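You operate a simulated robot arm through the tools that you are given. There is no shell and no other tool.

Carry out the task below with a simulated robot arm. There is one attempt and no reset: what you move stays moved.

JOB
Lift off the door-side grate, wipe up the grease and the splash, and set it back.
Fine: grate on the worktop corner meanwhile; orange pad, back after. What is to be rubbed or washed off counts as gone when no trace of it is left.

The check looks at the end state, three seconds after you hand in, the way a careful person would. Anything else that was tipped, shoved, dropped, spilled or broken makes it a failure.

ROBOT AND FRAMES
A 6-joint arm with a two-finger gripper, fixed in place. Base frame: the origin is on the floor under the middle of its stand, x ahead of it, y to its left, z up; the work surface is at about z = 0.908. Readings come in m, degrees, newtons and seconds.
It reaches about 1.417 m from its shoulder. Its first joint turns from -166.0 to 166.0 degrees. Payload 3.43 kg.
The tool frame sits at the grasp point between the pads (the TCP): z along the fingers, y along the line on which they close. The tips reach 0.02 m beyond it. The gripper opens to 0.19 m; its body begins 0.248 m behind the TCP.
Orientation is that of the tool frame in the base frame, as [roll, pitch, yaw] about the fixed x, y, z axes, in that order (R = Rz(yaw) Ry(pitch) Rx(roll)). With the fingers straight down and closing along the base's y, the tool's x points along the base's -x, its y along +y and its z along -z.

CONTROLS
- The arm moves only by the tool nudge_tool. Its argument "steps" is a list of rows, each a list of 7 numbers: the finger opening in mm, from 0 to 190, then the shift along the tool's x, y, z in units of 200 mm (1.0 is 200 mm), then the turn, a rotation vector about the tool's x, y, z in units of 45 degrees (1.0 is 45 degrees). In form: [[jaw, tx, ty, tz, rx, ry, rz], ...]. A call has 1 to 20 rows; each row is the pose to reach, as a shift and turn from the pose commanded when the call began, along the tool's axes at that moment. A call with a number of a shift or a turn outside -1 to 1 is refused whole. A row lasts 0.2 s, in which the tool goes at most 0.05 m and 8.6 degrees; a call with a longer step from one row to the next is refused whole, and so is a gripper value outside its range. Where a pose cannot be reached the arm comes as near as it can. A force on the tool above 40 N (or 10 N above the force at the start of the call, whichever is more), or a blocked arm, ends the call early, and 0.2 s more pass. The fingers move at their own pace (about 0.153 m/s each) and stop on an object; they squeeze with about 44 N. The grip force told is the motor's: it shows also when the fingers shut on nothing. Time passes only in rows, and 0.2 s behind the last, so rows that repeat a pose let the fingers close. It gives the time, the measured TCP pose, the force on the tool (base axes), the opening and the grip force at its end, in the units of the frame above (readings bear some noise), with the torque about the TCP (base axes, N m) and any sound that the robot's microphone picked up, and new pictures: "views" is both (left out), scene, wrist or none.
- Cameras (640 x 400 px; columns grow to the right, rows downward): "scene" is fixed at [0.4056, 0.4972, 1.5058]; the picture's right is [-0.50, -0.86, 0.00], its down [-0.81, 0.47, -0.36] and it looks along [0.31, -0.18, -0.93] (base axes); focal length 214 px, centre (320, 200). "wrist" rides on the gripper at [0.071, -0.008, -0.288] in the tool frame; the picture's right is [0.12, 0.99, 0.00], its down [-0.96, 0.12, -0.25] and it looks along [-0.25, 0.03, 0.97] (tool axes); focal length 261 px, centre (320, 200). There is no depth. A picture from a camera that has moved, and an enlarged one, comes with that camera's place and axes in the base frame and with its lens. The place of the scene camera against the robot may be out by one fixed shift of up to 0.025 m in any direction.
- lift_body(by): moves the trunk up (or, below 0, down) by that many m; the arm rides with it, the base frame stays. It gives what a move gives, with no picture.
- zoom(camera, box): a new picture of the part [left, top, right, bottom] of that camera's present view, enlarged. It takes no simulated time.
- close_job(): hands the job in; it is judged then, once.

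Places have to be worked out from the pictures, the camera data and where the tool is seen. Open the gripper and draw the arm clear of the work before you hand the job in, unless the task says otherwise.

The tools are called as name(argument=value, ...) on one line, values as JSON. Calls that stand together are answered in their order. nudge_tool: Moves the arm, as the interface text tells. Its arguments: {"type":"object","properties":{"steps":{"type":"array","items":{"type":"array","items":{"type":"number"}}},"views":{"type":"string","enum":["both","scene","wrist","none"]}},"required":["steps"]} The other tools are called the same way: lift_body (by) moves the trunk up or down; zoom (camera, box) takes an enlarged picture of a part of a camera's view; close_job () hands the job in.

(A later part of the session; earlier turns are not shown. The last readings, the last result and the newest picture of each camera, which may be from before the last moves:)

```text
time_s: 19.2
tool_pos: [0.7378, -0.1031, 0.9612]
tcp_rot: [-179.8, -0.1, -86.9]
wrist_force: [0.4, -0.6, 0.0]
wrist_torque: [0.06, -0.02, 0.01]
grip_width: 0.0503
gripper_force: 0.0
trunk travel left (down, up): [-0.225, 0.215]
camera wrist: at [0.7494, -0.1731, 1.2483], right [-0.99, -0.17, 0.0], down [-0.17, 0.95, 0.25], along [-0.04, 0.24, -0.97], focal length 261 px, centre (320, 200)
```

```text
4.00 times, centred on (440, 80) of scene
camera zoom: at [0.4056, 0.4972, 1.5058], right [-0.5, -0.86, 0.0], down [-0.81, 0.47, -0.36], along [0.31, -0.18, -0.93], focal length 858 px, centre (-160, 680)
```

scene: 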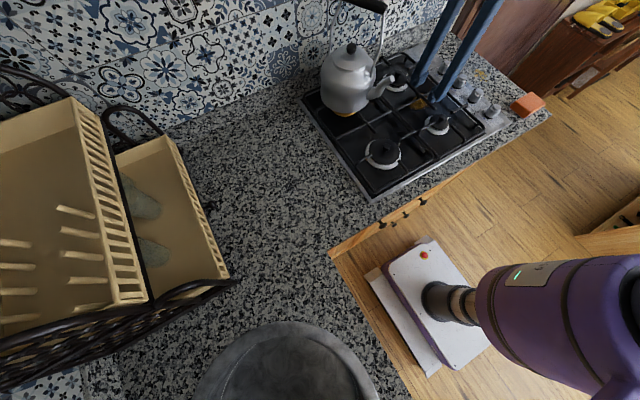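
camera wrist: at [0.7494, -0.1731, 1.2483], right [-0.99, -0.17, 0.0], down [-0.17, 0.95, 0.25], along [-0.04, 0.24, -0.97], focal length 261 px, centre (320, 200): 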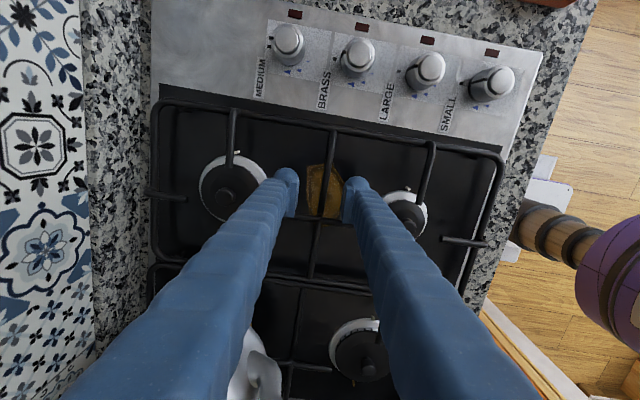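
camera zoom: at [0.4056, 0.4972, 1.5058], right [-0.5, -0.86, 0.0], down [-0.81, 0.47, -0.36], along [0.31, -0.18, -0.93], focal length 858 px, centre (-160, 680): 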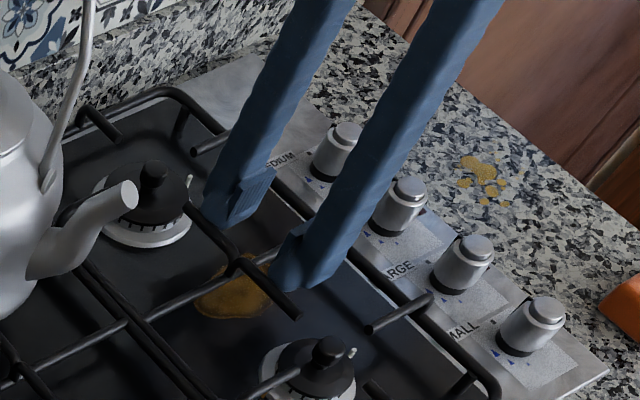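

The bar lies 4.7 mm off-centre and 1.2° off-angle, with the cross 34 mm away. I'll correct all three and lower to TCP z≈0.937.

nudge_tool(steps=[[50, -0.04, 0.0235, 0, 0, 0, 0.027], [50, -0.04, 0.0235, 0.03, 0, 0, 0.027], [50, -0.04, 0.0235, 0.06, 0, 0, 0.027], [50, -0.04, 0.0235, 0.09, 0, 0, 0.027], [50, -0.04, 0.0235, 0.12, 0, 0, 0.027], [50, -0.04, 0.0235, 0.12, 0, 0, 0.027]])

zoom(camera="wrist", box=[240, 120, 400, 250])

zoom(camera="scene", box=[400, 50, 480, 120])

```text
time_s: 20.6
tool_pos: [0.7348, -0.0968, 0.9374]
tcp_rot: [-179.7, 0.0, -88.1]
wrist_force: [0.3, 0.6, -1.2]
wrist_torque: [0.03, -0.01, 0.01]
grip_width: 0.0499
gripper_force: 0.1
trunk travel left (down, up): [-0.225, 0.215]
camera wrist: at [0.7442, -0.1664, 1.2243], right [-0.99, -0.15, 0.0], down [-0.15, 0.96, 0.25], along [-0.03, 0.24, -0.97], focal length 261 px, centre (320, 200)
```

scene: 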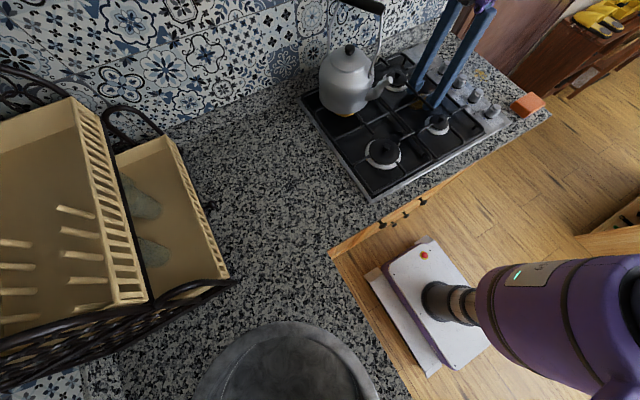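
wrist: 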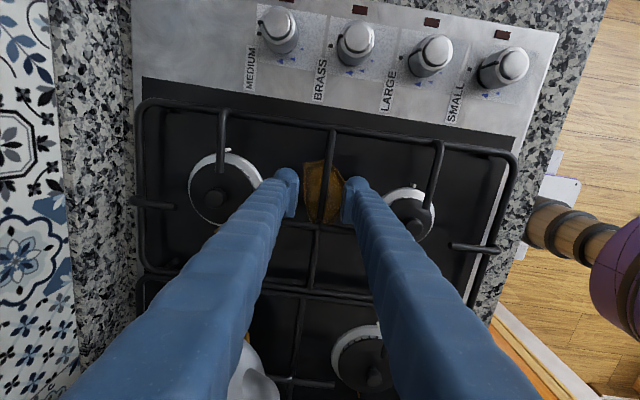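

```text
3.08 times, centred on (320, 185) of wrist
camera zoom: at [0.7442, -0.1664, 1.2243], right [-0.99, -0.15, 0.0], down [-0.15, 0.96, 0.25], along [-0.03, 0.24, -0.97], focal length 802 px, centre (320, 246)
```

zoom: 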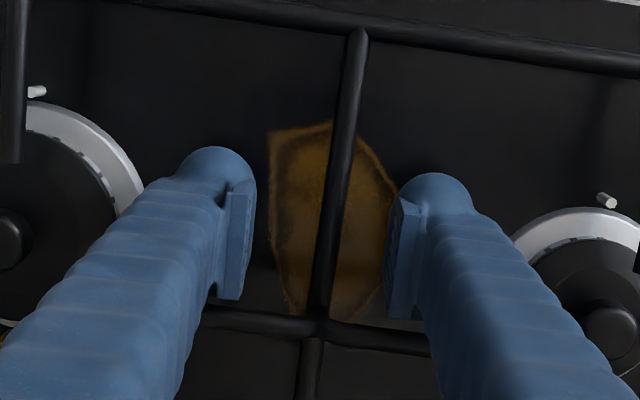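

```text
5.71 times, centred on (440, 85) of scene
camera zoom: at [0.4056, 0.4972, 1.5058], right [-0.5, -0.86, 0.0], down [-0.81, 0.47, -0.36], along [0.31, -0.18, -0.93], focal length 1226 px, centre (-366, 857)
```

zoom: 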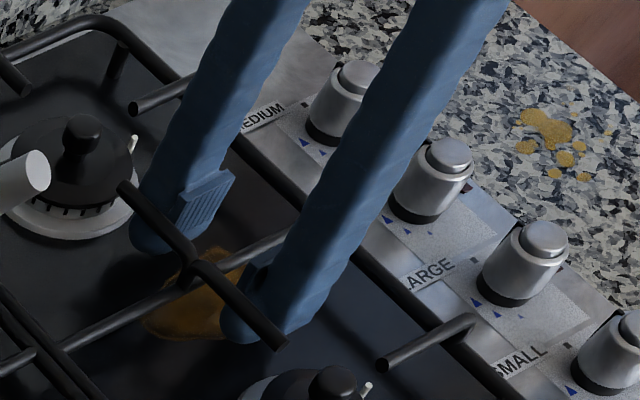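

The kettle may look slightly different in the scene picture, so I'll check it closely before closing the jaw.

zoom(camera="scene", box=[290, 0, 420, 130])

zoom(camera="wrist", box=[120, 240, 480, 400])

```text
3.08 times, centred on (355, 65) of scene
camera zoom: at [0.4056, 0.4972, 1.5058], right [-0.5, -0.86, 0.0], down [-0.81, 0.47, -0.36], along [0.31, -0.18, -0.93], focal length 660 px, centre (212, 615)
```

zoom: 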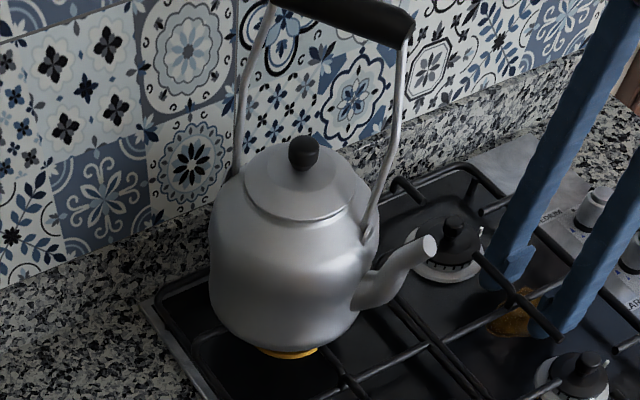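

```text
1.78 times, centred on (300, 320) of wrist
camera zoom: at [0.7442, -0.1664, 1.2243], right [-0.99, -0.15, 0.0], down [-0.15, 0.96, 0.25], along [-0.03, 0.24, -0.97], focal length 463 px, centre (356, -13)
```

zoom: 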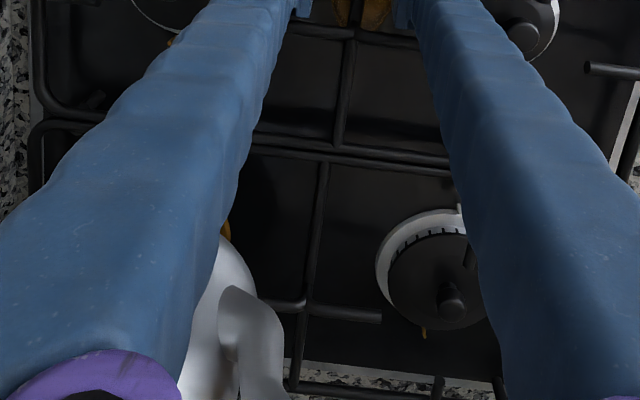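

The spout and lid appear shifted by a few pixels since the last picture. I'll take the same crop as at the start to compare the kettle, left grate and hob directly.

zoom(camera="scene", box=[290, 30, 560, 200])

zoom(camera="scene", box=[310, 10, 530, 200])

```text
2.35 times, centred on (425, 115) of scene
camera zoom: at [0.4056, 0.4972, 1.5058], right [-0.5, -0.86, 0.0], down [-0.81, 0.47, -0.36], along [0.31, -0.18, -0.93], focal length 505 px, centre (73, 400)
```

zoom: 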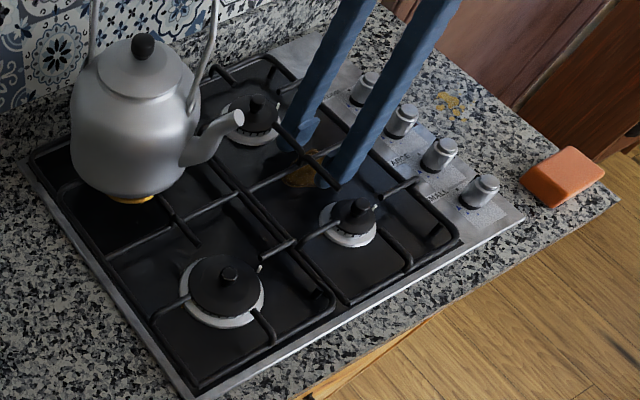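

```text
2.11 times, centred on (420, 105) of scene
camera zoom: at [0.4056, 0.4972, 1.5058], right [-0.5, -0.86, 0.0], down [-0.81, 0.47, -0.36], along [0.31, -0.18, -0.93], focal length 452 px, centre (110, 400)
```

zoom: 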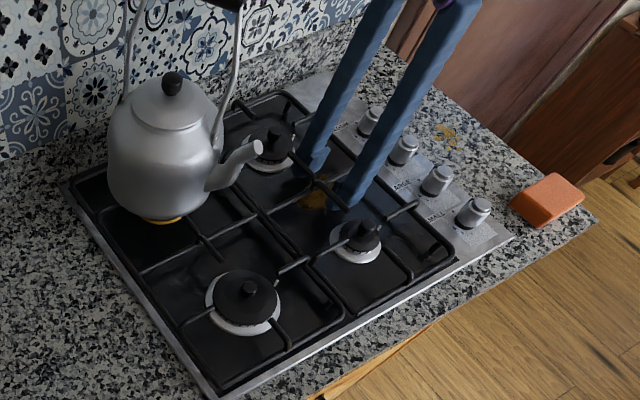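

The comparison shows my last sideways shift dragged this grate, and with it the left grate and kettle, about 8 mm toward +y; the fingers are wider than I allowed for. I'll back straight off toward -y, see what stays put, and then rise clear.

nudge_tool(steps=[[50, 0.02, 0, 0, 0, 0, 0], [50, 0.04, 0, 0, 0, 0, 0], [50, 0.05, 0, 0, 0, 0, 0], [50, 0.05, 0, 0, 0, 0, 0]])

zoom(camera="wrist", box=[240, 120, 400, 250])

zoom(camera="scene", box=[290, 30, 560, 200])

```text
time_s: 21.6
tool_pos: [0.7342, -0.1064, 0.9373]
tcp_rot: [-179.7, -0.2, -88.2]
wrist_force: [0.2, 0.3, -0.6]
wrist_torque: [-0.03, -0.02, 0.02]
grip_width: 0.0501
gripper_force: 0.1
trunk travel left (down, up): [-0.225, 0.215]
camera wrist: at [0.7445, -0.1761, 1.2241], right [-0.99, -0.15, 0.0], down [-0.15, 0.96, 0.25], along [-0.03, 0.24, -0.97], focal length 261 px, centre (320, 200)
```

scene: 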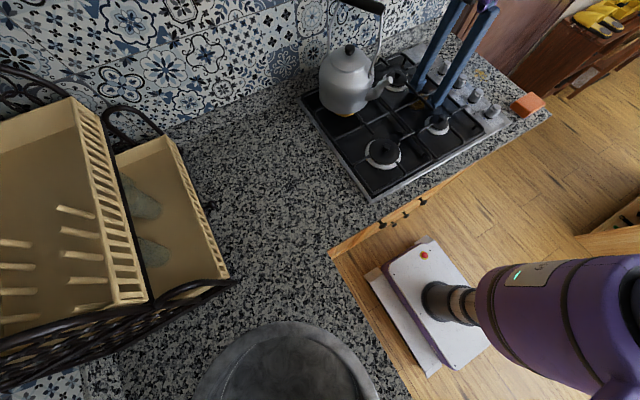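
wrist: 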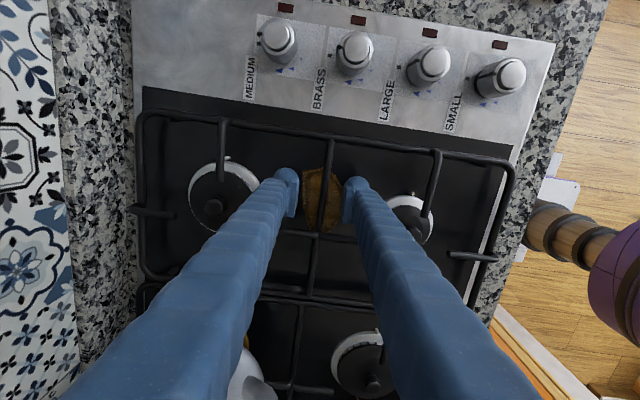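

```text
3.08 times, centred on (320, 185) of wrist
camera zoom: at [0.7445, -0.1761, 1.2241], right [-0.99, -0.15, 0.0], down [-0.15, 0.96, 0.25], along [-0.03, 0.24, -0.97], focal length 802 px, centre (320, 246)
```

zoom: 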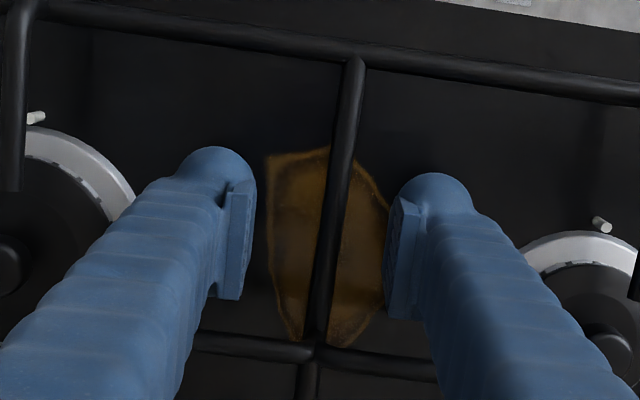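

```text
2.35 times, centred on (425, 115) of scene
camera zoom: at [0.4056, 0.4972, 1.5058], right [-0.5, -0.86, 0.0], down [-0.81, 0.47, -0.36], along [0.31, -0.18, -0.93], focal length 505 px, centre (73, 400)
```

zoom: 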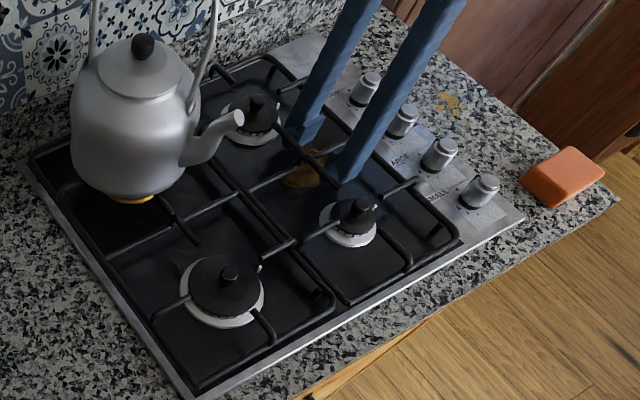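

The grate stayed put when I backed off. The crossbar sits about 5 mm to one side between the pads and is parallel to them, with the cross about 43 mm away. I'll centre on the bar and close gently.

nudge_tool(steps=[[50, -0.01, 0.0125, 0, 0, 0, 0], [50, -0.02, 0.025, 0, 0, 0, 0], [50, -0.02, 0.025, 0, 0, 0, 0], [40, -0.02, 0.025, 0, 0, 0, 0], [30, -0.02, 0.025, 0, 0, 0, 0]])

zoom(camera="wrist", box=[240, 120, 400, 250])

```text
time_s: 22.8
tool_pos: [0.7315, -0.1027, 0.9367]
tcp_rot: [-179.7, -0.1, -88.0]
wrist_force: [0.2, -0.5, 0.1]
wrist_torque: [-0.03, -0.01, -0.02]
grip_width: 0.03
gripper_force: 0.0
trunk travel left (down, up): [-0.225, 0.215]
camera wrist: at [0.7396, -0.1722, 1.2236], right [-0.99, -0.15, 0.0], down [-0.15, 0.96, 0.25], along [-0.03, 0.24, -0.97], focal length 261 px, centre (320, 200)
```

scene: 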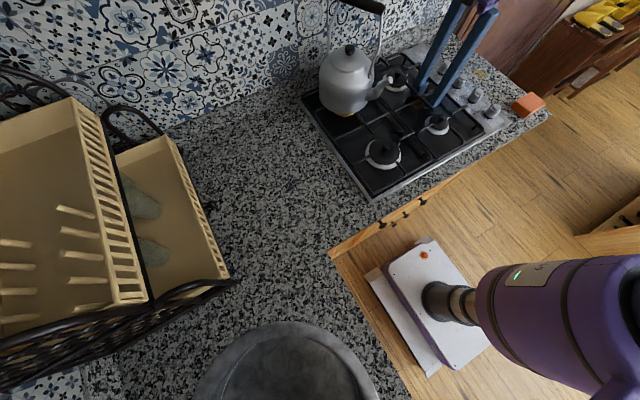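
wrist: 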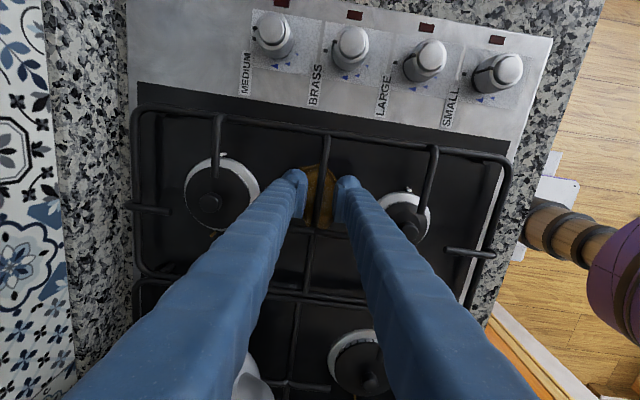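

```text
3.08 times, centred on (320, 185) of wrist
camera zoom: at [0.7396, -0.1722, 1.2236], right [-0.99, -0.15, 0.0], down [-0.15, 0.96, 0.25], along [-0.03, 0.24, -0.97], focal length 802 px, centre (320, 246)
```

zoom: 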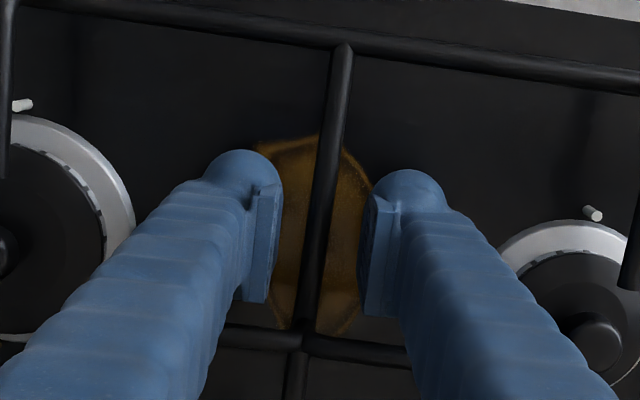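

The bar is centred between the pads, so I'll close fully on it.

nudge_tool(steps=[[20, 0, 0, 0, 0, 0, 0], [10, 0, 0, 0, 0, 0, 0], [0, 0, 0, 0, 0, 0, 0], [0, 0, 0, 0, 0, 0, 0]])

zoom(camera="wrist", box=[240, 120, 400, 250])

```text
time_s: 23.8
tool_pos: [0.7294, -0.102, 0.9363]
tcp_rot: [-179.7, -0.1, -88.2]
wrist_force: [5.0, -0.2, 1.0]
wrist_torque: [0.13, -0.03, -0.92]
grip_width: 0.0082
gripper_force: 41.6
trunk travel left (down, up): [-0.225, 0.215]
camera wrist: at [0.74, -0.1723, 1.2236], right [-0.99, -0.15, -0.01], down [-0.15, 0.96, 0.25], along [-0.03, 0.24, -0.97], focal length 261 px, centre (320, 200)
```

scene: 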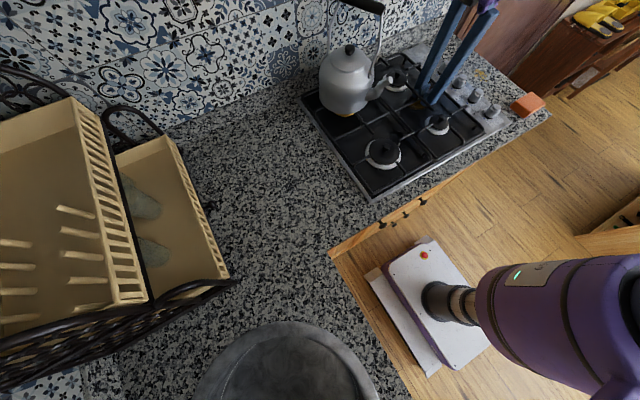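
wrist: 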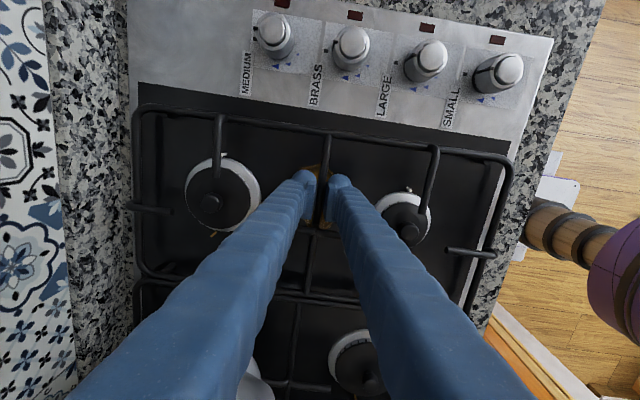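

```text
3.08 times, centred on (320, 185) of wrist
camera zoom: at [0.74, -0.1723, 1.2236], right [-0.99, -0.15, -0.01], down [-0.15, 0.96, 0.25], along [-0.03, 0.24, -0.97], focal length 802 px, centre (320, 246)
```

zoom: 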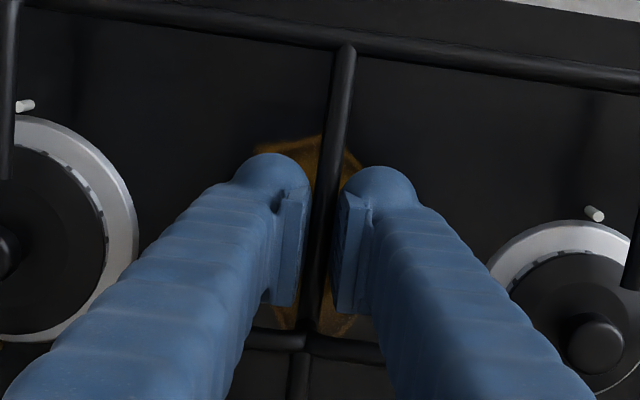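

The bar is held at 8.2 mm. I'll lift about 2 cm slowly, easing a few mm toward -y, away from the neighbouring grate.

nudge_tool(steps=[[0, 0.005, 0, -0.015, 0, 0, 0], [0, 0.015, 0, -0.03, 0, 0, 0], [0, 0.025, 0, -0.05, 0, 0, 0], [0, 0.035, 0, -0.075, 0, 0, 0], [0, 0.04, 0, -0.1, 0, 0, 0], [0, 0.04, 0, -0.1, 0, 0, 0]])

zoom(camera="wrist", box=[240, 120, 400, 250])

zoom(camera="scene", box=[340, 30, 520, 160])

```text
time_s: 25.2
tool_pos: [0.7305, -0.1124, 0.9567]
tcp_rot: [-179.9, -0.1, -88.2]
wrist_force: [-0.9, -0.2, -9.0]
wrist_torque: [-0.26, 0.01, 0.02]
grip_width: 0.008
gripper_force: 41.8
trunk travel left (down, up): [-0.225, 0.215]
camera wrist: at [0.7395, -0.1803, 1.2438], right [-0.99, -0.15, 0.0], down [-0.15, 0.96, 0.25], along [-0.03, 0.24, -0.97], focal length 261 px, centre (320, 200)
```

scene: 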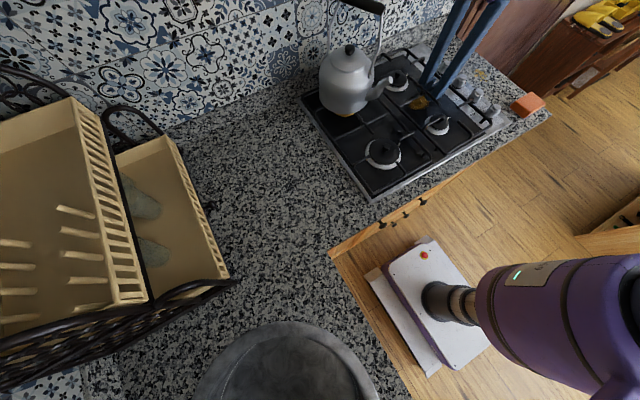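
wrist: 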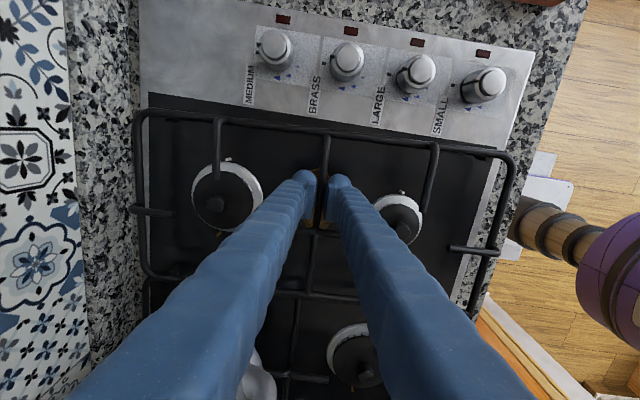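

```text
3.08 times, centred on (320, 185) of wrist
camera zoom: at [0.7395, -0.1803, 1.2438], right [-0.99, -0.15, 0.0], down [-0.15, 0.96, 0.25], along [-0.03, 0.24, -0.97], focal length 802 px, centre (320, 246)
```

zoom: 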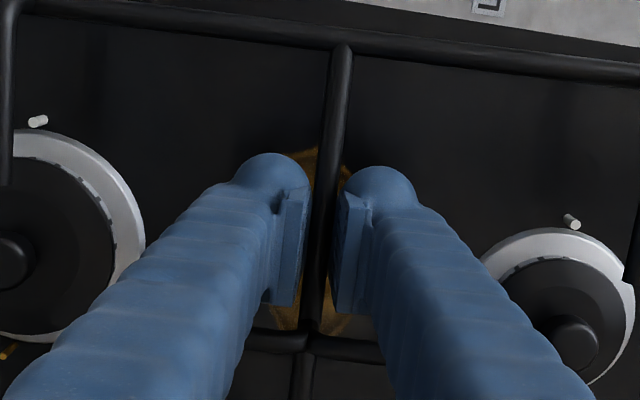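

```text
3.08 times, centred on (430, 95) of scene
camera zoom: at [0.4056, 0.4972, 1.5058], right [-0.5, -0.86, 0.0], down [-0.81, 0.47, -0.36], along [0.31, -0.18, -0.93], focal length 660 px, centre (-18, 523)
```

zoom: 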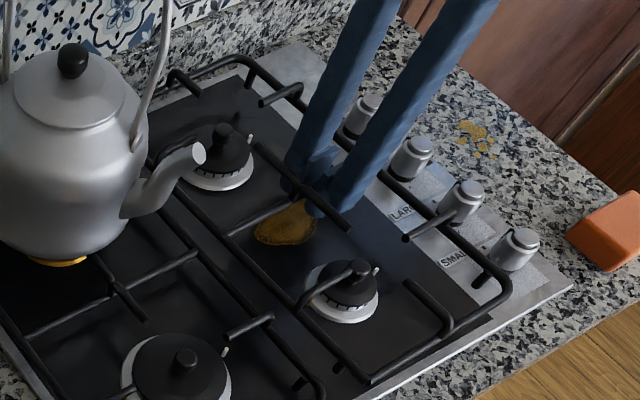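

The grate is free and level, weighing about 0.9 kg with its centre of mass 29 mm from the grip. I'll lift straight up to about z 1.12, slowly.

nudge_tool(steps=[[0, 0, 0, -0.06, 0, 0, 0], [0, 0, 0, -0.15, 0, 0, 0], [0, 0, 0, -0.26, 0, 0, 0], [0, 0, 0, -0.38, 0, 0, 0], [0, 0, 0, -0.5, 0, 0, 0], [0, 0, 0, -0.62, 0, 0, 0], [0, 0, 0, -0.74, 0, 0, 0], [0, 0, 0, -0.82, 0, 0, 0], [0, 0, 0, -0.82, 0, 0, 0]])

zoom(camera="scene", box=[290, 0, 560, 200])

```text
time_s: 27.2
tool_pos: [0.7284, -0.1111, 1.119]
tcp_rot: [-179.8, 0.0, -88.1]
wrist_force: [-0.9, 0.1, -7.9]
wrist_torque: [-0.28, 0.0, 0.03]
grip_width: 0.0078
gripper_force: 41.4
trunk travel left (down, up): [-0.225, 0.215]
camera wrist: at [0.739, -0.1804, 1.4068], right [-0.99, -0.15, 0.0], down [-0.15, 0.96, 0.25], along [-0.03, 0.24, -0.97], focal length 261 px, centre (320, 200)
```

scene: 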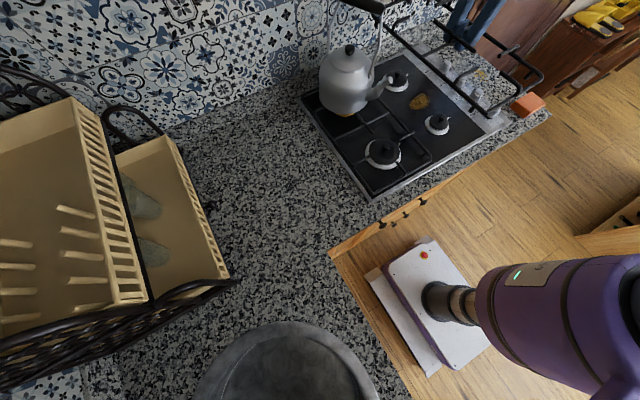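
wrist: 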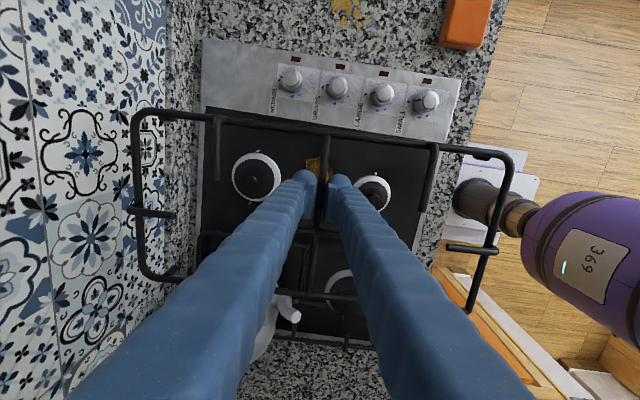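

```text
2.00 times, centred on (425, 100) of scene
camera zoom: at [0.4056, 0.4972, 1.5058], right [-0.5, -0.86, 0.0], down [-0.81, 0.47, -0.36], along [0.31, -0.18, -0.93], focal length 429 px, centre (110, 400)
```

zoom: 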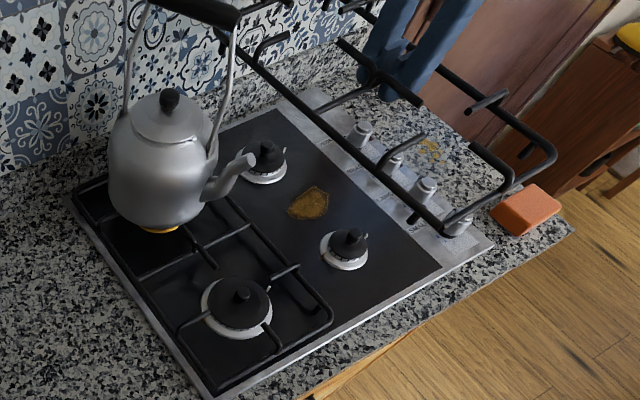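

The grate is clear of the hob, and the left grate and kettle are fully visible. I'll draw the grate back toward the robot at this height so it passes in front of the kettle.

nudge_tool(steps=[[0, 0, 0.1, 0, 0, 0, 0], [0, 0, 0.25, 0, 0, 0, 0], [0, 0, 0.42, 0, 0, 0, 0], [0, 0, 0.6, 0, 0, 0, 0], [0, 0, 0.78, 0, 0, 0, 0], [0, 0, 0.92, 0, 0, 0, 0], [0, 0, 1.0, 0, 0, 0, 0], [0, 0, 1.0, 0, 0, 0, 0]])

```text
time_s: 29.0
tool_pos: [0.5307, -0.1173, 1.1205]
tcp_rot: [-179.7, 0.0, -88.1]
wrist_force: [0.0, 0.1, -8.8]
wrist_torque: [-0.25, -0.02, 0.01]
grip_width: 0.0078
gripper_force: 41.8
trunk travel left (down, up): [-0.225, 0.215]
camera wrist: at [0.5393, -0.1863, 1.4075], right [-0.99, -0.15, 0.0], down [-0.15, 0.96, 0.25], along [-0.03, 0.24, -0.97], focal length 261 px, centre (320, 200)
```

scene: 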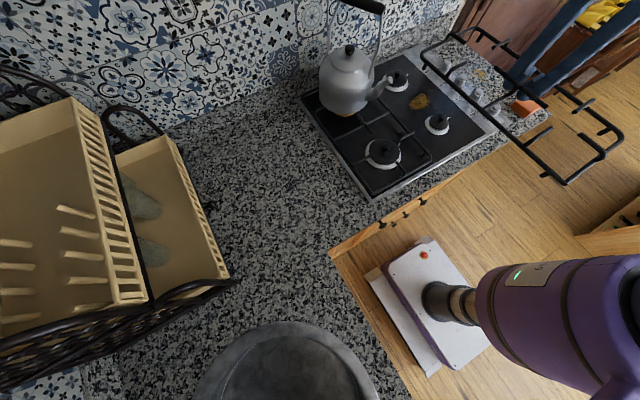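
wrist: 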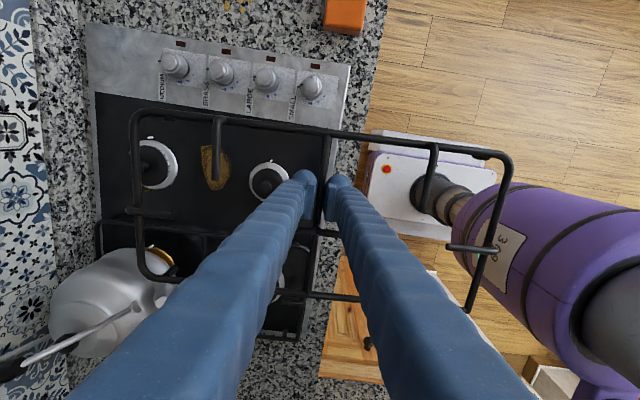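

The vertical purple trunk is well clear of the grate. I'll pull back 4 cm more for clearance from the spout, then carry it toward +y.

nudge_tool(steps=[[0, 0, 0.1, 0, 0, 0, 0], [0, -0.05, 0.2, 0, 0, 0, 0], [0, -0.2, 0.23, 0, 0, 0, 0], [0, -0.38, 0.23, 0, 0, 0, 0], [0, -0.56, 0.23, 0, 0, 0, 0], [0, -0.74, 0.23, 0, 0, 0, 0], [0, -0.9, 0.23, 0, 0, 0, 0], [0, -1.0, 0.23, 0, 0, 0, 0], [0, -1.0, 0.23, 0, 0, 0, 0]])

```text
time_s: 31.0
tool_pos: [0.4766, 0.0815, 1.1201]
tcp_rot: [-179.7, -0.1, -88.2]
wrist_force: [0.9, 0.5, -9.0]
wrist_torque: [-0.27, -0.03, -0.01]
grip_width: 0.0079
gripper_force: 41.3
trunk travel left (down, up): [-0.225, 0.215]
camera wrist: at [0.4863, 0.0123, 1.4073], right [-0.99, -0.15, 0.0], down [-0.15, 0.96, 0.25], along [-0.03, 0.24, -0.97], focal length 261 px, centre (320, 200)
```

scene: 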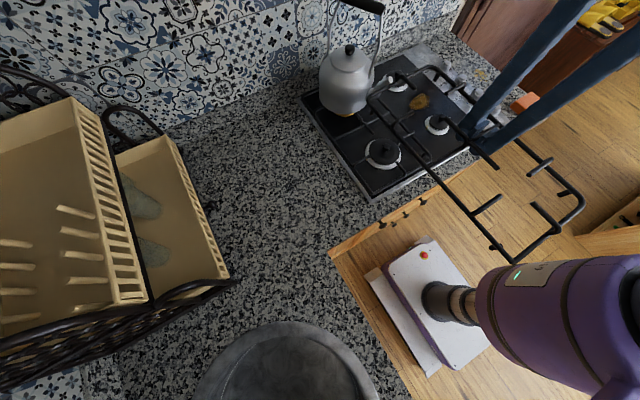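
wrist: 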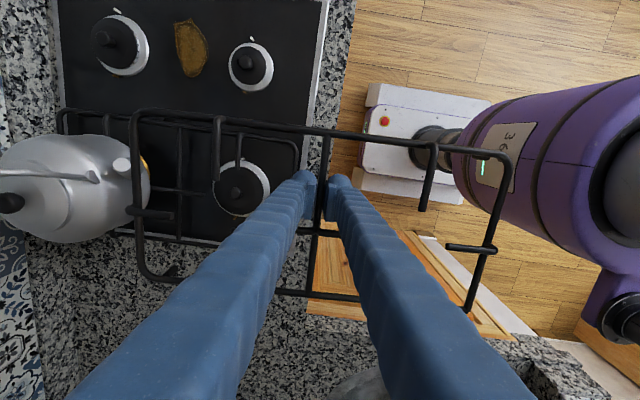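

No contact, and the spout is clear. I'll carry it on toward +y.

nudge_tool(steps=[[0, -0.1, 0, 0, 0, 0, 0], [0, -0.26, 0, 0, 0, 0, 0], [0, -0.44, 0, 0, 0, 0, 0], [0, -0.62, 0, 0, 0, 0, 0], [0, -0.8, 0, 0, 0, 0, 0], [0, -0.93, 0, 0, 0, 0, 0], [0, -1.0, 0, 0, 0, 0, 0], [0, -1.0, 0, 0, 0, 0, 0]])

```text
time_s: 33.0
tool_pos: [0.4851, 0.2466, 1.1035]
tcp_rot: [178.6, -1.0, -92.2]
wrist_force: [-0.6, 0.6, -8.7]
wrist_torque: [-0.2, 0.0, 0.0]
grip_width: 0.008
gripper_force: 41.6
trunk travel left (down, up): [-0.225, 0.215]
stopped in row 8: the arm was blocked; the commanded pose is now the measured one
camera wrist: at [0.4984, 0.1822, 1.3907], right [-1.0, -0.08, 0.03], down [-0.07, 0.97, 0.23], along [-0.04, 0.23, -0.97], focal length 261 px, centre (320, 200)
```

scene: 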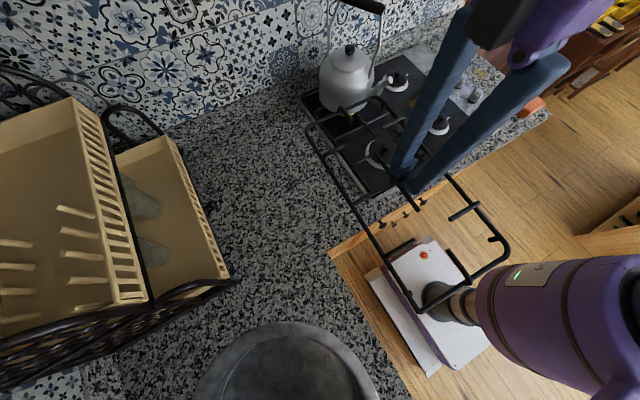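
wrist: 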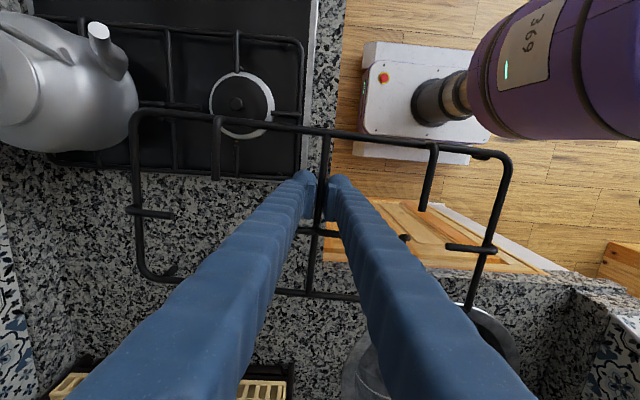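

The arm reports it is blocked, but the force readings are normal, so this is an arm configuration limit and not a collision. I'll test by moving a little outward (+x) to see whether it follows freely.

nudge_tool(steps=[[0, 0, -0.1, 0, 0, 0, 0], [0, 0, -0.2, 0, 0, 0, 0], [0, 0, -0.2, 0, 0, 0, 0]], views="none")

```text
time_s: 33.8
tool_pos: [0.5245, 0.2464, 1.1]
tcp_rot: [178.6, -1.2, -92.1]
wrist_force: [-0.2, -1.0, -9.0]
wrist_torque: [-0.24, -0.01, 0.03]
grip_width: 0.008
gripper_force: 42.2
trunk travel left (down, up): [-0.225, 0.215]
```

It follows outward freely. I'll correct the slight tilt and try +y again at this larger radius.

nudge_tool(steps=[[0, -0.05, 0, -0.03, 0.015, -0.013, -0.03], [0, -0.15, 0, -0.06, 0.031, -0.027, -0.06], [0, -0.25, 0, -0.1, 0.031, -0.027, -0.087], [0, -0.35, 0, -0.1, 0.031, -0.027, -0.087], [0, -0.45, 0, -0.1, 0.031, -0.027, -0.087], [0, -0.5, 0, -0.1, 0.031, -0.027, -0.087], [0, -0.5, 0, -0.1, 0.031, -0.027, -0.087]])

```text
time_s: 35.4
tool_pos: [0.5297, 0.3471, 1.119]
tcp_rot: [-180.0, 0.2, -88.2]
wrist_force: [0.7, -0.7, -8.9]
wrist_torque: [-0.22, -0.01, -0.02]
grip_width: 0.0081
gripper_force: 41.5
trunk travel left (down, up): [-0.225, 0.215]
camera wrist: at [0.5403, 0.2767, 1.4065], right [-0.99, -0.15, 0.0], down [-0.15, 0.96, 0.25], along [-0.04, 0.25, -0.97], focal length 261 px, centre (320, 200)
```

scene: 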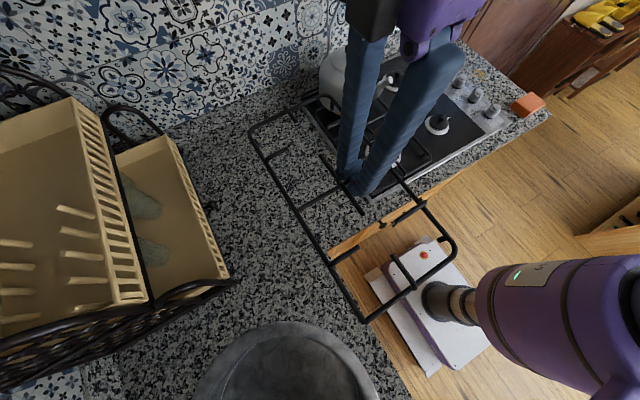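
wrist: 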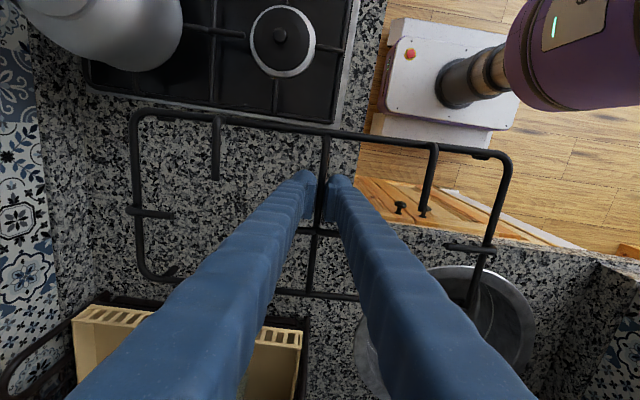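

The path is clear now. I'll carry it +y and then forward, over the open worktop between the hob and the dish rack.

nudge_tool(steps=[[0, -0.1, 0, 0, 0, 0, 0], [0, -0.25, 0, 0, 0, 0, 0], [0, -0.36, -0.08, 0, 0, 0, 0], [0, -0.4, -0.22, 0, 0, 0, 0], [0, -0.4, -0.38, 0, 0, 0, 0], [0, -0.4, -0.54, 0, 0, 0, 0], [0, -0.4, -0.7, 0, 0, 0, 0], [0, -0.4, -0.8, 0, 0, 0, 0], [0, -0.4, -0.85, 0, 0, 0, 0], [0, -0.4, -0.85, 0, 0, 0, 0]])

```text
time_s: 37.6
tool_pos: [0.6974, 0.4329, 1.1205]
tcp_rot: [179.9, 0.3, -88.2]
wrist_force: [-0.5, 0.8, -9.4]
wrist_torque: [-0.22, -0.01, -0.02]
grip_width: 0.0079
gripper_force: 41.9
trunk travel left (down, up): [-0.225, 0.215]
camera wrist: at [0.7083, 0.3619, 1.4068], right [-0.99, -0.15, 0.0], down [-0.15, 0.96, 0.25], along [-0.04, 0.25, -0.97], focal length 261 px, centre (320, 200)
```

scene: 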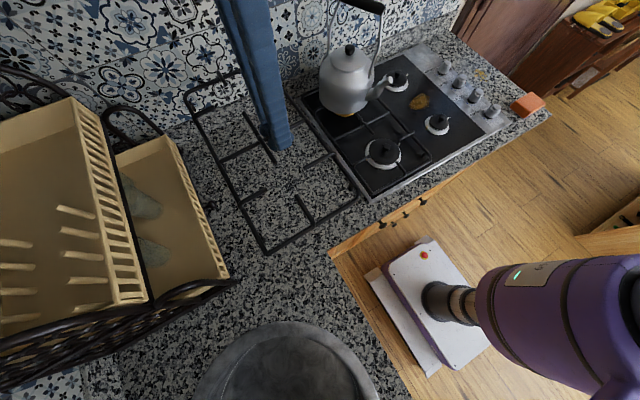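
wrist: 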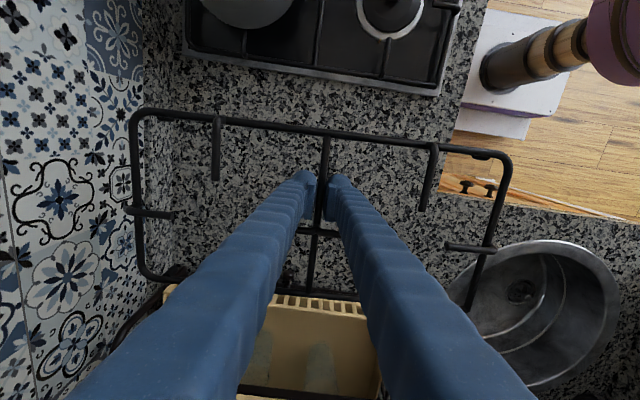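

The grate is over the clear corner at about (0.70, 0.46), with roughly 9 cm to both the hob and the rack. I'll lower to just above touchdown.

nudge_tool(steps=[[0, 0, 0, 0.1, 0, 0, 0], [0, 0, 0, 0.25, 0, 0, 0], [0, 0, 0, 0.42, 0, 0, 0], [0, 0, 0, 0.58, 0, 0, 0], [0, 0, 0, 0.72, 0, 0, 0], [0, 0, 0, 0.82, 0, 0, 0], [0, 0, 0, 0.87, 0, 0, 0], [0, 0, 0, 0.89, 0, 0, 0], [0, 0, 0, 0.89, 0, 0, 0]])

zoom(camera="scene", box=[160, 60, 400, 280])

```text
time_s: 39.6
tool_pos: [0.6973, 0.4319, 0.9426]
tcp_rot: [180.0, 0.2, -88.2]
wrist_force: [-0.8, 0.6, -9.1]
wrist_torque: [-0.27, -0.01, 0.01]
grip_width: 0.008
gripper_force: 42.0
trunk travel left (down, up): [-0.225, 0.215]
camera wrist: at [0.7081, 0.3614, 1.2291], right [-0.99, -0.15, 0.0], down [-0.15, 0.96, 0.25], along [-0.04, 0.25, -0.97], focal length 261 px, centre (320, 200)
```

scene: 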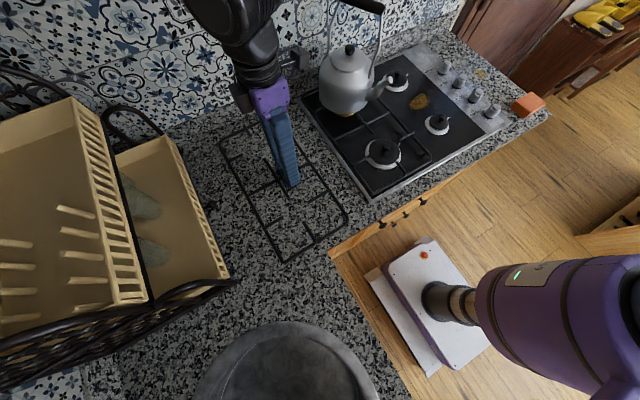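
wrist: 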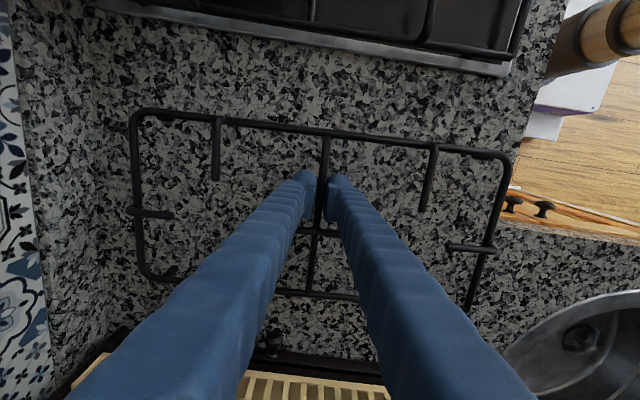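

```text
1.82 times, centred on (280, 170) of scene
camera zoom: at [0.4056, 0.4972, 1.5058], right [-0.5, -0.86, 0.0], down [-0.81, 0.47, -0.36], along [0.31, -0.18, -0.93], focal length 390 px, centre (393, 254)
```

zoom: 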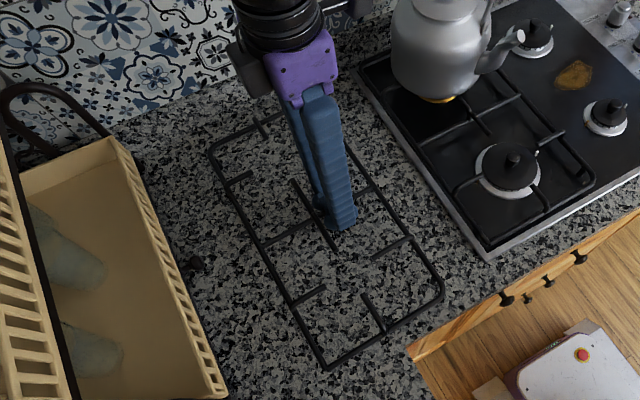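

Still hanging free at z 0.943. I'll lower in 2–3 mm steps until the worktop takes the weight.

nudge_tool(steps=[[0, 0, 0, 0.012, 0, 0, 0], [0, 0, 0, 0.024, 0, 0, 0], [0, 0, 0, 0.034, 0, 0, 0], [0, 0, 0, 0.034, 0, 0, 0]], views="none")

```text
time_s: 40.6
tool_pos: [0.6974, 0.4316, 0.9347]
tcp_rot: [179.9, 0.2, -88.2]
wrist_force: [0.0, -0.6, -8.6]
wrist_torque: [-0.3, -0.02, 0.01]
grip_width: 0.0078
gripper_force: 41.8
trunk travel left (down, up): [-0.225, 0.215]
```

The full weight is still on the gripper, so I'll keep lowering gently.

nudge_tool(steps=[[0, 0, 0, 0.01, 0, 0, 0], [0, 0, 0, 0.02, 0, 0, 0], [0, 0, 0, 0.02, 0, 0, 0]], views="none")

```text
time_s: 41.4
tool_pos: [0.6976, 0.4328, 0.9311]
tcp_rot: [179.9, 0.2, -88.2]
wrist_force: [-0.2, -0.1, -9.3]
wrist_torque: [-0.25, 0.03, -0.03]
grip_width: 0.0081
gripper_force: 41.7
trunk travel left (down, up): [-0.225, 0.215]
```

nudge_tool(steps=[[0, 0, 0, 0.01, 0, 0, 0], [0, 0, 0, 0.018, 0, 0, 0], [0, 0, 0, 0.018, 0, 0, 0]], views="none")

```text
time_s: 42.2
tool_pos: [0.6957, 0.4329, 0.9292]
tcp_rot: [-179.9, 0.3, -88.2]
wrist_force: [1.3, 0.9, 5.1]
wrist_torque: [0.53, -0.02, -0.01]
grip_width: 0.008
gripper_force: 41.8
trunk travel left (down, up): [-0.225, 0.215]
```

The feet are down on the worktop. I'll open gently and rise straight up.

nudge_tool(steps=[[10, 0, 0, 0, 0, 0, 0], [14, 0, 0, 0, 0, 0, 0], [24, 0, 0, 0, 0, 0, 0], [40, 0, 0, 0, 0, 0, 0], [40, 0, 0, -0.15, 0, 0, 0], [40, 0, 0, -0.38, 0, 0, 0], [40, 0, 0, -0.62, 0, 0, 0], [40, 0, 0, -0.86, 0, 0, 0], [40, 0, 0, -1.0, 0, 0, 0]])

```text
time_s: 44.2
tool_pos: [0.697, 0.4298, 1.1276]
tcp_rot: [-180.0, 0.2, -88.2]
wrist_force: [0.9, 0.3, 0.1]
wrist_torque: [0.06, -0.03, 0.02]
grip_width: 0.0401
gripper_force: 0.0
trunk travel left (down, up): [-0.225, 0.215]
camera wrist: at [0.7078, 0.3587, 1.4135], right [-0.99, -0.15, 0.0], down [-0.15, 0.96, 0.25], along [-0.04, 0.25, -0.97], focal length 261 px, centre (320, 200)
```

scene: 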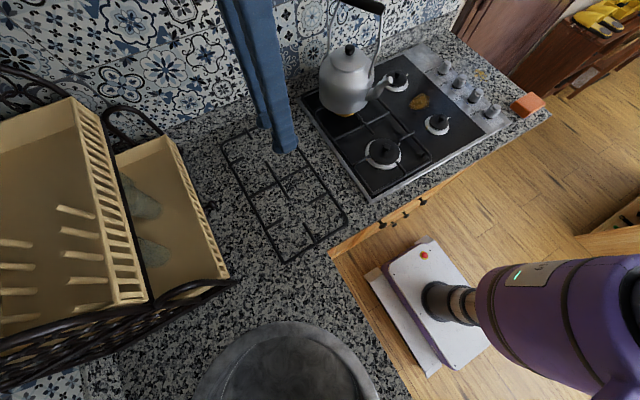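
wrist: 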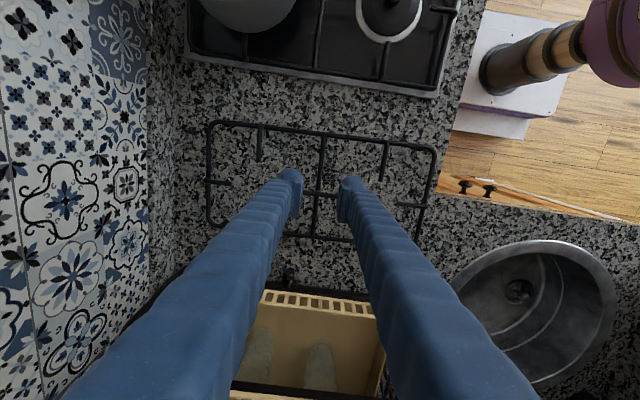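

The grate is parked safely on the corner. Next I'll compare the kettle and left grate with the starting pictures, using the same crops, to see how far they were shoved.

zoom(camera="scene", box=[290, 30, 560, 200])

zoom(camera="scene", box=[370, 40, 510, 140])

zoom(camera="scene", box=[300, 30, 420, 130])

```text
2.35 times, centred on (425, 115) of scene
camera zoom: at [0.4056, 0.4972, 1.5058], right [-0.5, -0.86, 0.0], down [-0.81, 0.47, -0.36], along [0.31, -0.18, -0.93], focal length 505 px, centre (73, 400)
```

zoom: 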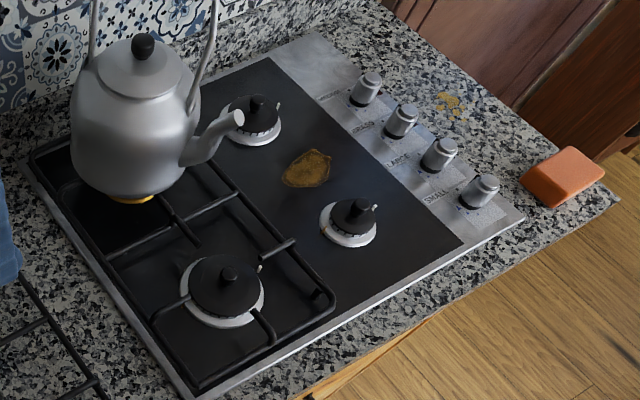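

```text
4.00 times, centred on (440, 90) of scene
camera zoom: at [0.4056, 0.4972, 1.5058], right [-0.5, -0.86, 0.0], down [-0.81, 0.47, -0.36], along [0.31, -0.18, -0.93], focal length 858 px, centre (-160, 640)
```

zoom: 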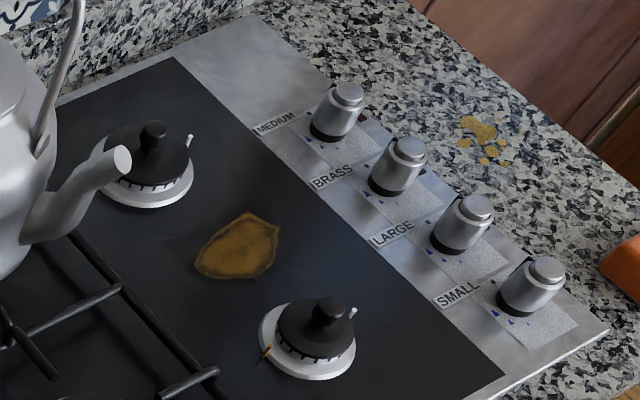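

```text
4.00 times, centred on (360, 80) of scene
camera zoom: at [0.4056, 0.4972, 1.5058], right [-0.5, -0.86, 0.0], down [-0.81, 0.47, -0.36], along [0.31, -0.18, -0.93], focal length 858 px, centre (160, 680)
```

zoom: 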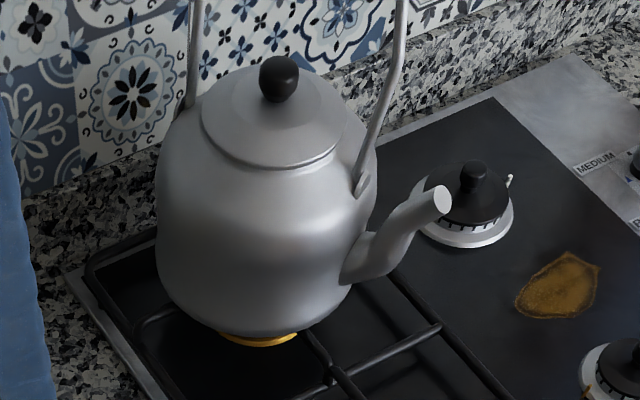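

The left grate and kettle did slide together about 8.5 mm toward +y, with no tilt. I'll restore them by gripping the left grate's outer bar clear of the kettle and drawing it back by that amount. First I turn the gripper to look at that bar.

nudge_tool(steps=[[60, 0.04, 0.03, -0.15, 0, 0, 0.1], [80, 0.12, 0.08, -0.35, 0, 0, 0.28], [100, 0.25, 0.15, -0.35, 0, 0, 0.46], [120, 0.38, 0.22, -0.35, 0, 0, 0.64], [120, 0.5, 0.22, -0.35, 0, 0, 0.82], [120, 0.64, 0.22, -0.35, 0, 0, 1.0], [120, 0.64, 0.22, -0.35, 0, 0, 1.0]], views="none")

```text
time_s: 45.8
tool_pos: [0.6576, 0.3013, 1.1963]
tcp_rot: [179.8, 0.2, -133.4]
wrist_force: [-0.1, -0.2, -0.5]
wrist_torque: [0.05, 0.01, -0.03]
grip_width: 0.1201
gripper_force: 0.1
trunk travel left (down, up): [-0.225, 0.215]
```

nudge_tool(steps=[[140, 0.04, -0.04, 0, 0, 0, 0.17], [160, 0.08, -0.08, 0, 0, 0, 0.34], [180, 0.13, -0.12, 0, 0, 0, 0.51], [190, 0.18, -0.17, 0, 0, 0, 0.68], [190, 0.22, -0.21, 0, 0, 0, 0.85], [190, 0.254, -0.24, 0, 0, 0, 1.0], [190, 0.254, -0.24, 0, 0, 0, 1.0]])

zoom(camera="wrist", box=[180, 20, 440, 260])

```text
time_s: 47.4
tool_pos: [0.6563, 0.232, 1.1969]
tcp_rot: [179.8, 0.0, -178.4]
wrist_force: [0.3, 0.3, 0.0]
wrist_torque: [0.03, -0.02, 0.0]
grip_width: 0.19
gripper_force: 0.0
trunk travel left (down, up): [-0.225, 0.215]
camera wrist: at [0.5865, 0.2215, 1.4837], right [-0.15, 0.99, 0.0], down [0.96, 0.14, 0.25], along [0.24, 0.04, -0.97], focal length 261 px, centre (320, 200)
```

scene: 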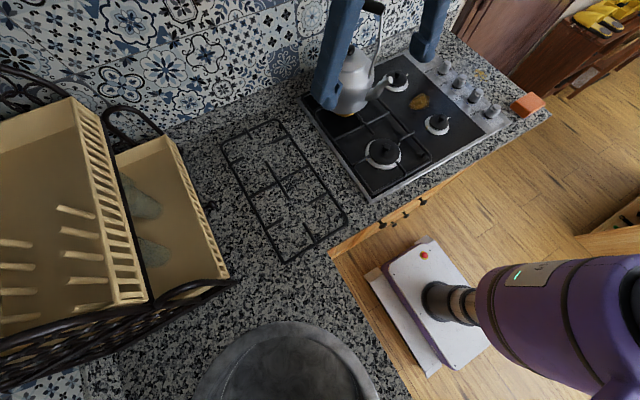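
wrist: 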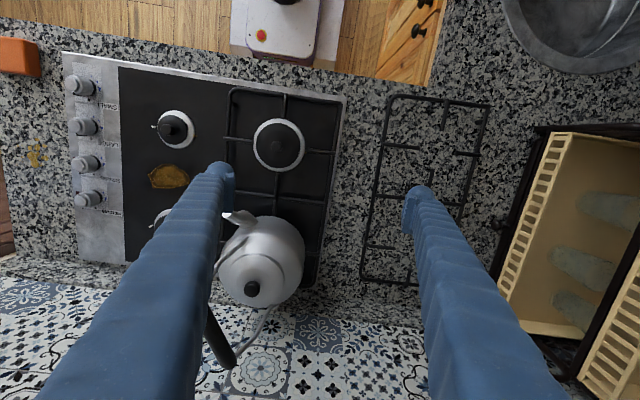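

```text
1.67 times, centred on (310, 140) of wrist
camera zoom: at [0.5865, 0.2215, 1.4837], right [-0.15, 0.99, 0.0], down [0.96, 0.14, 0.25], along [0.24, 0.04, -0.97], focal length 434 px, centre (337, 300)
```

zoom: 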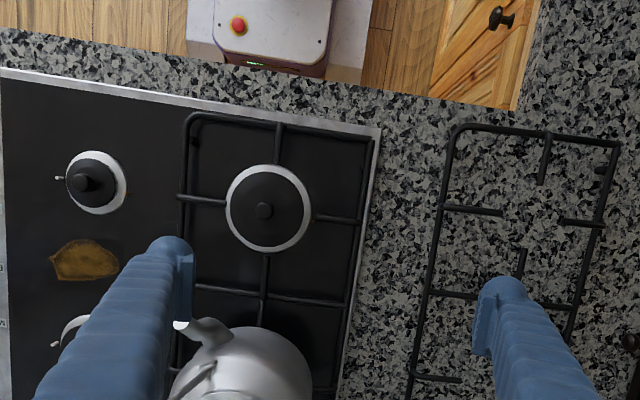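

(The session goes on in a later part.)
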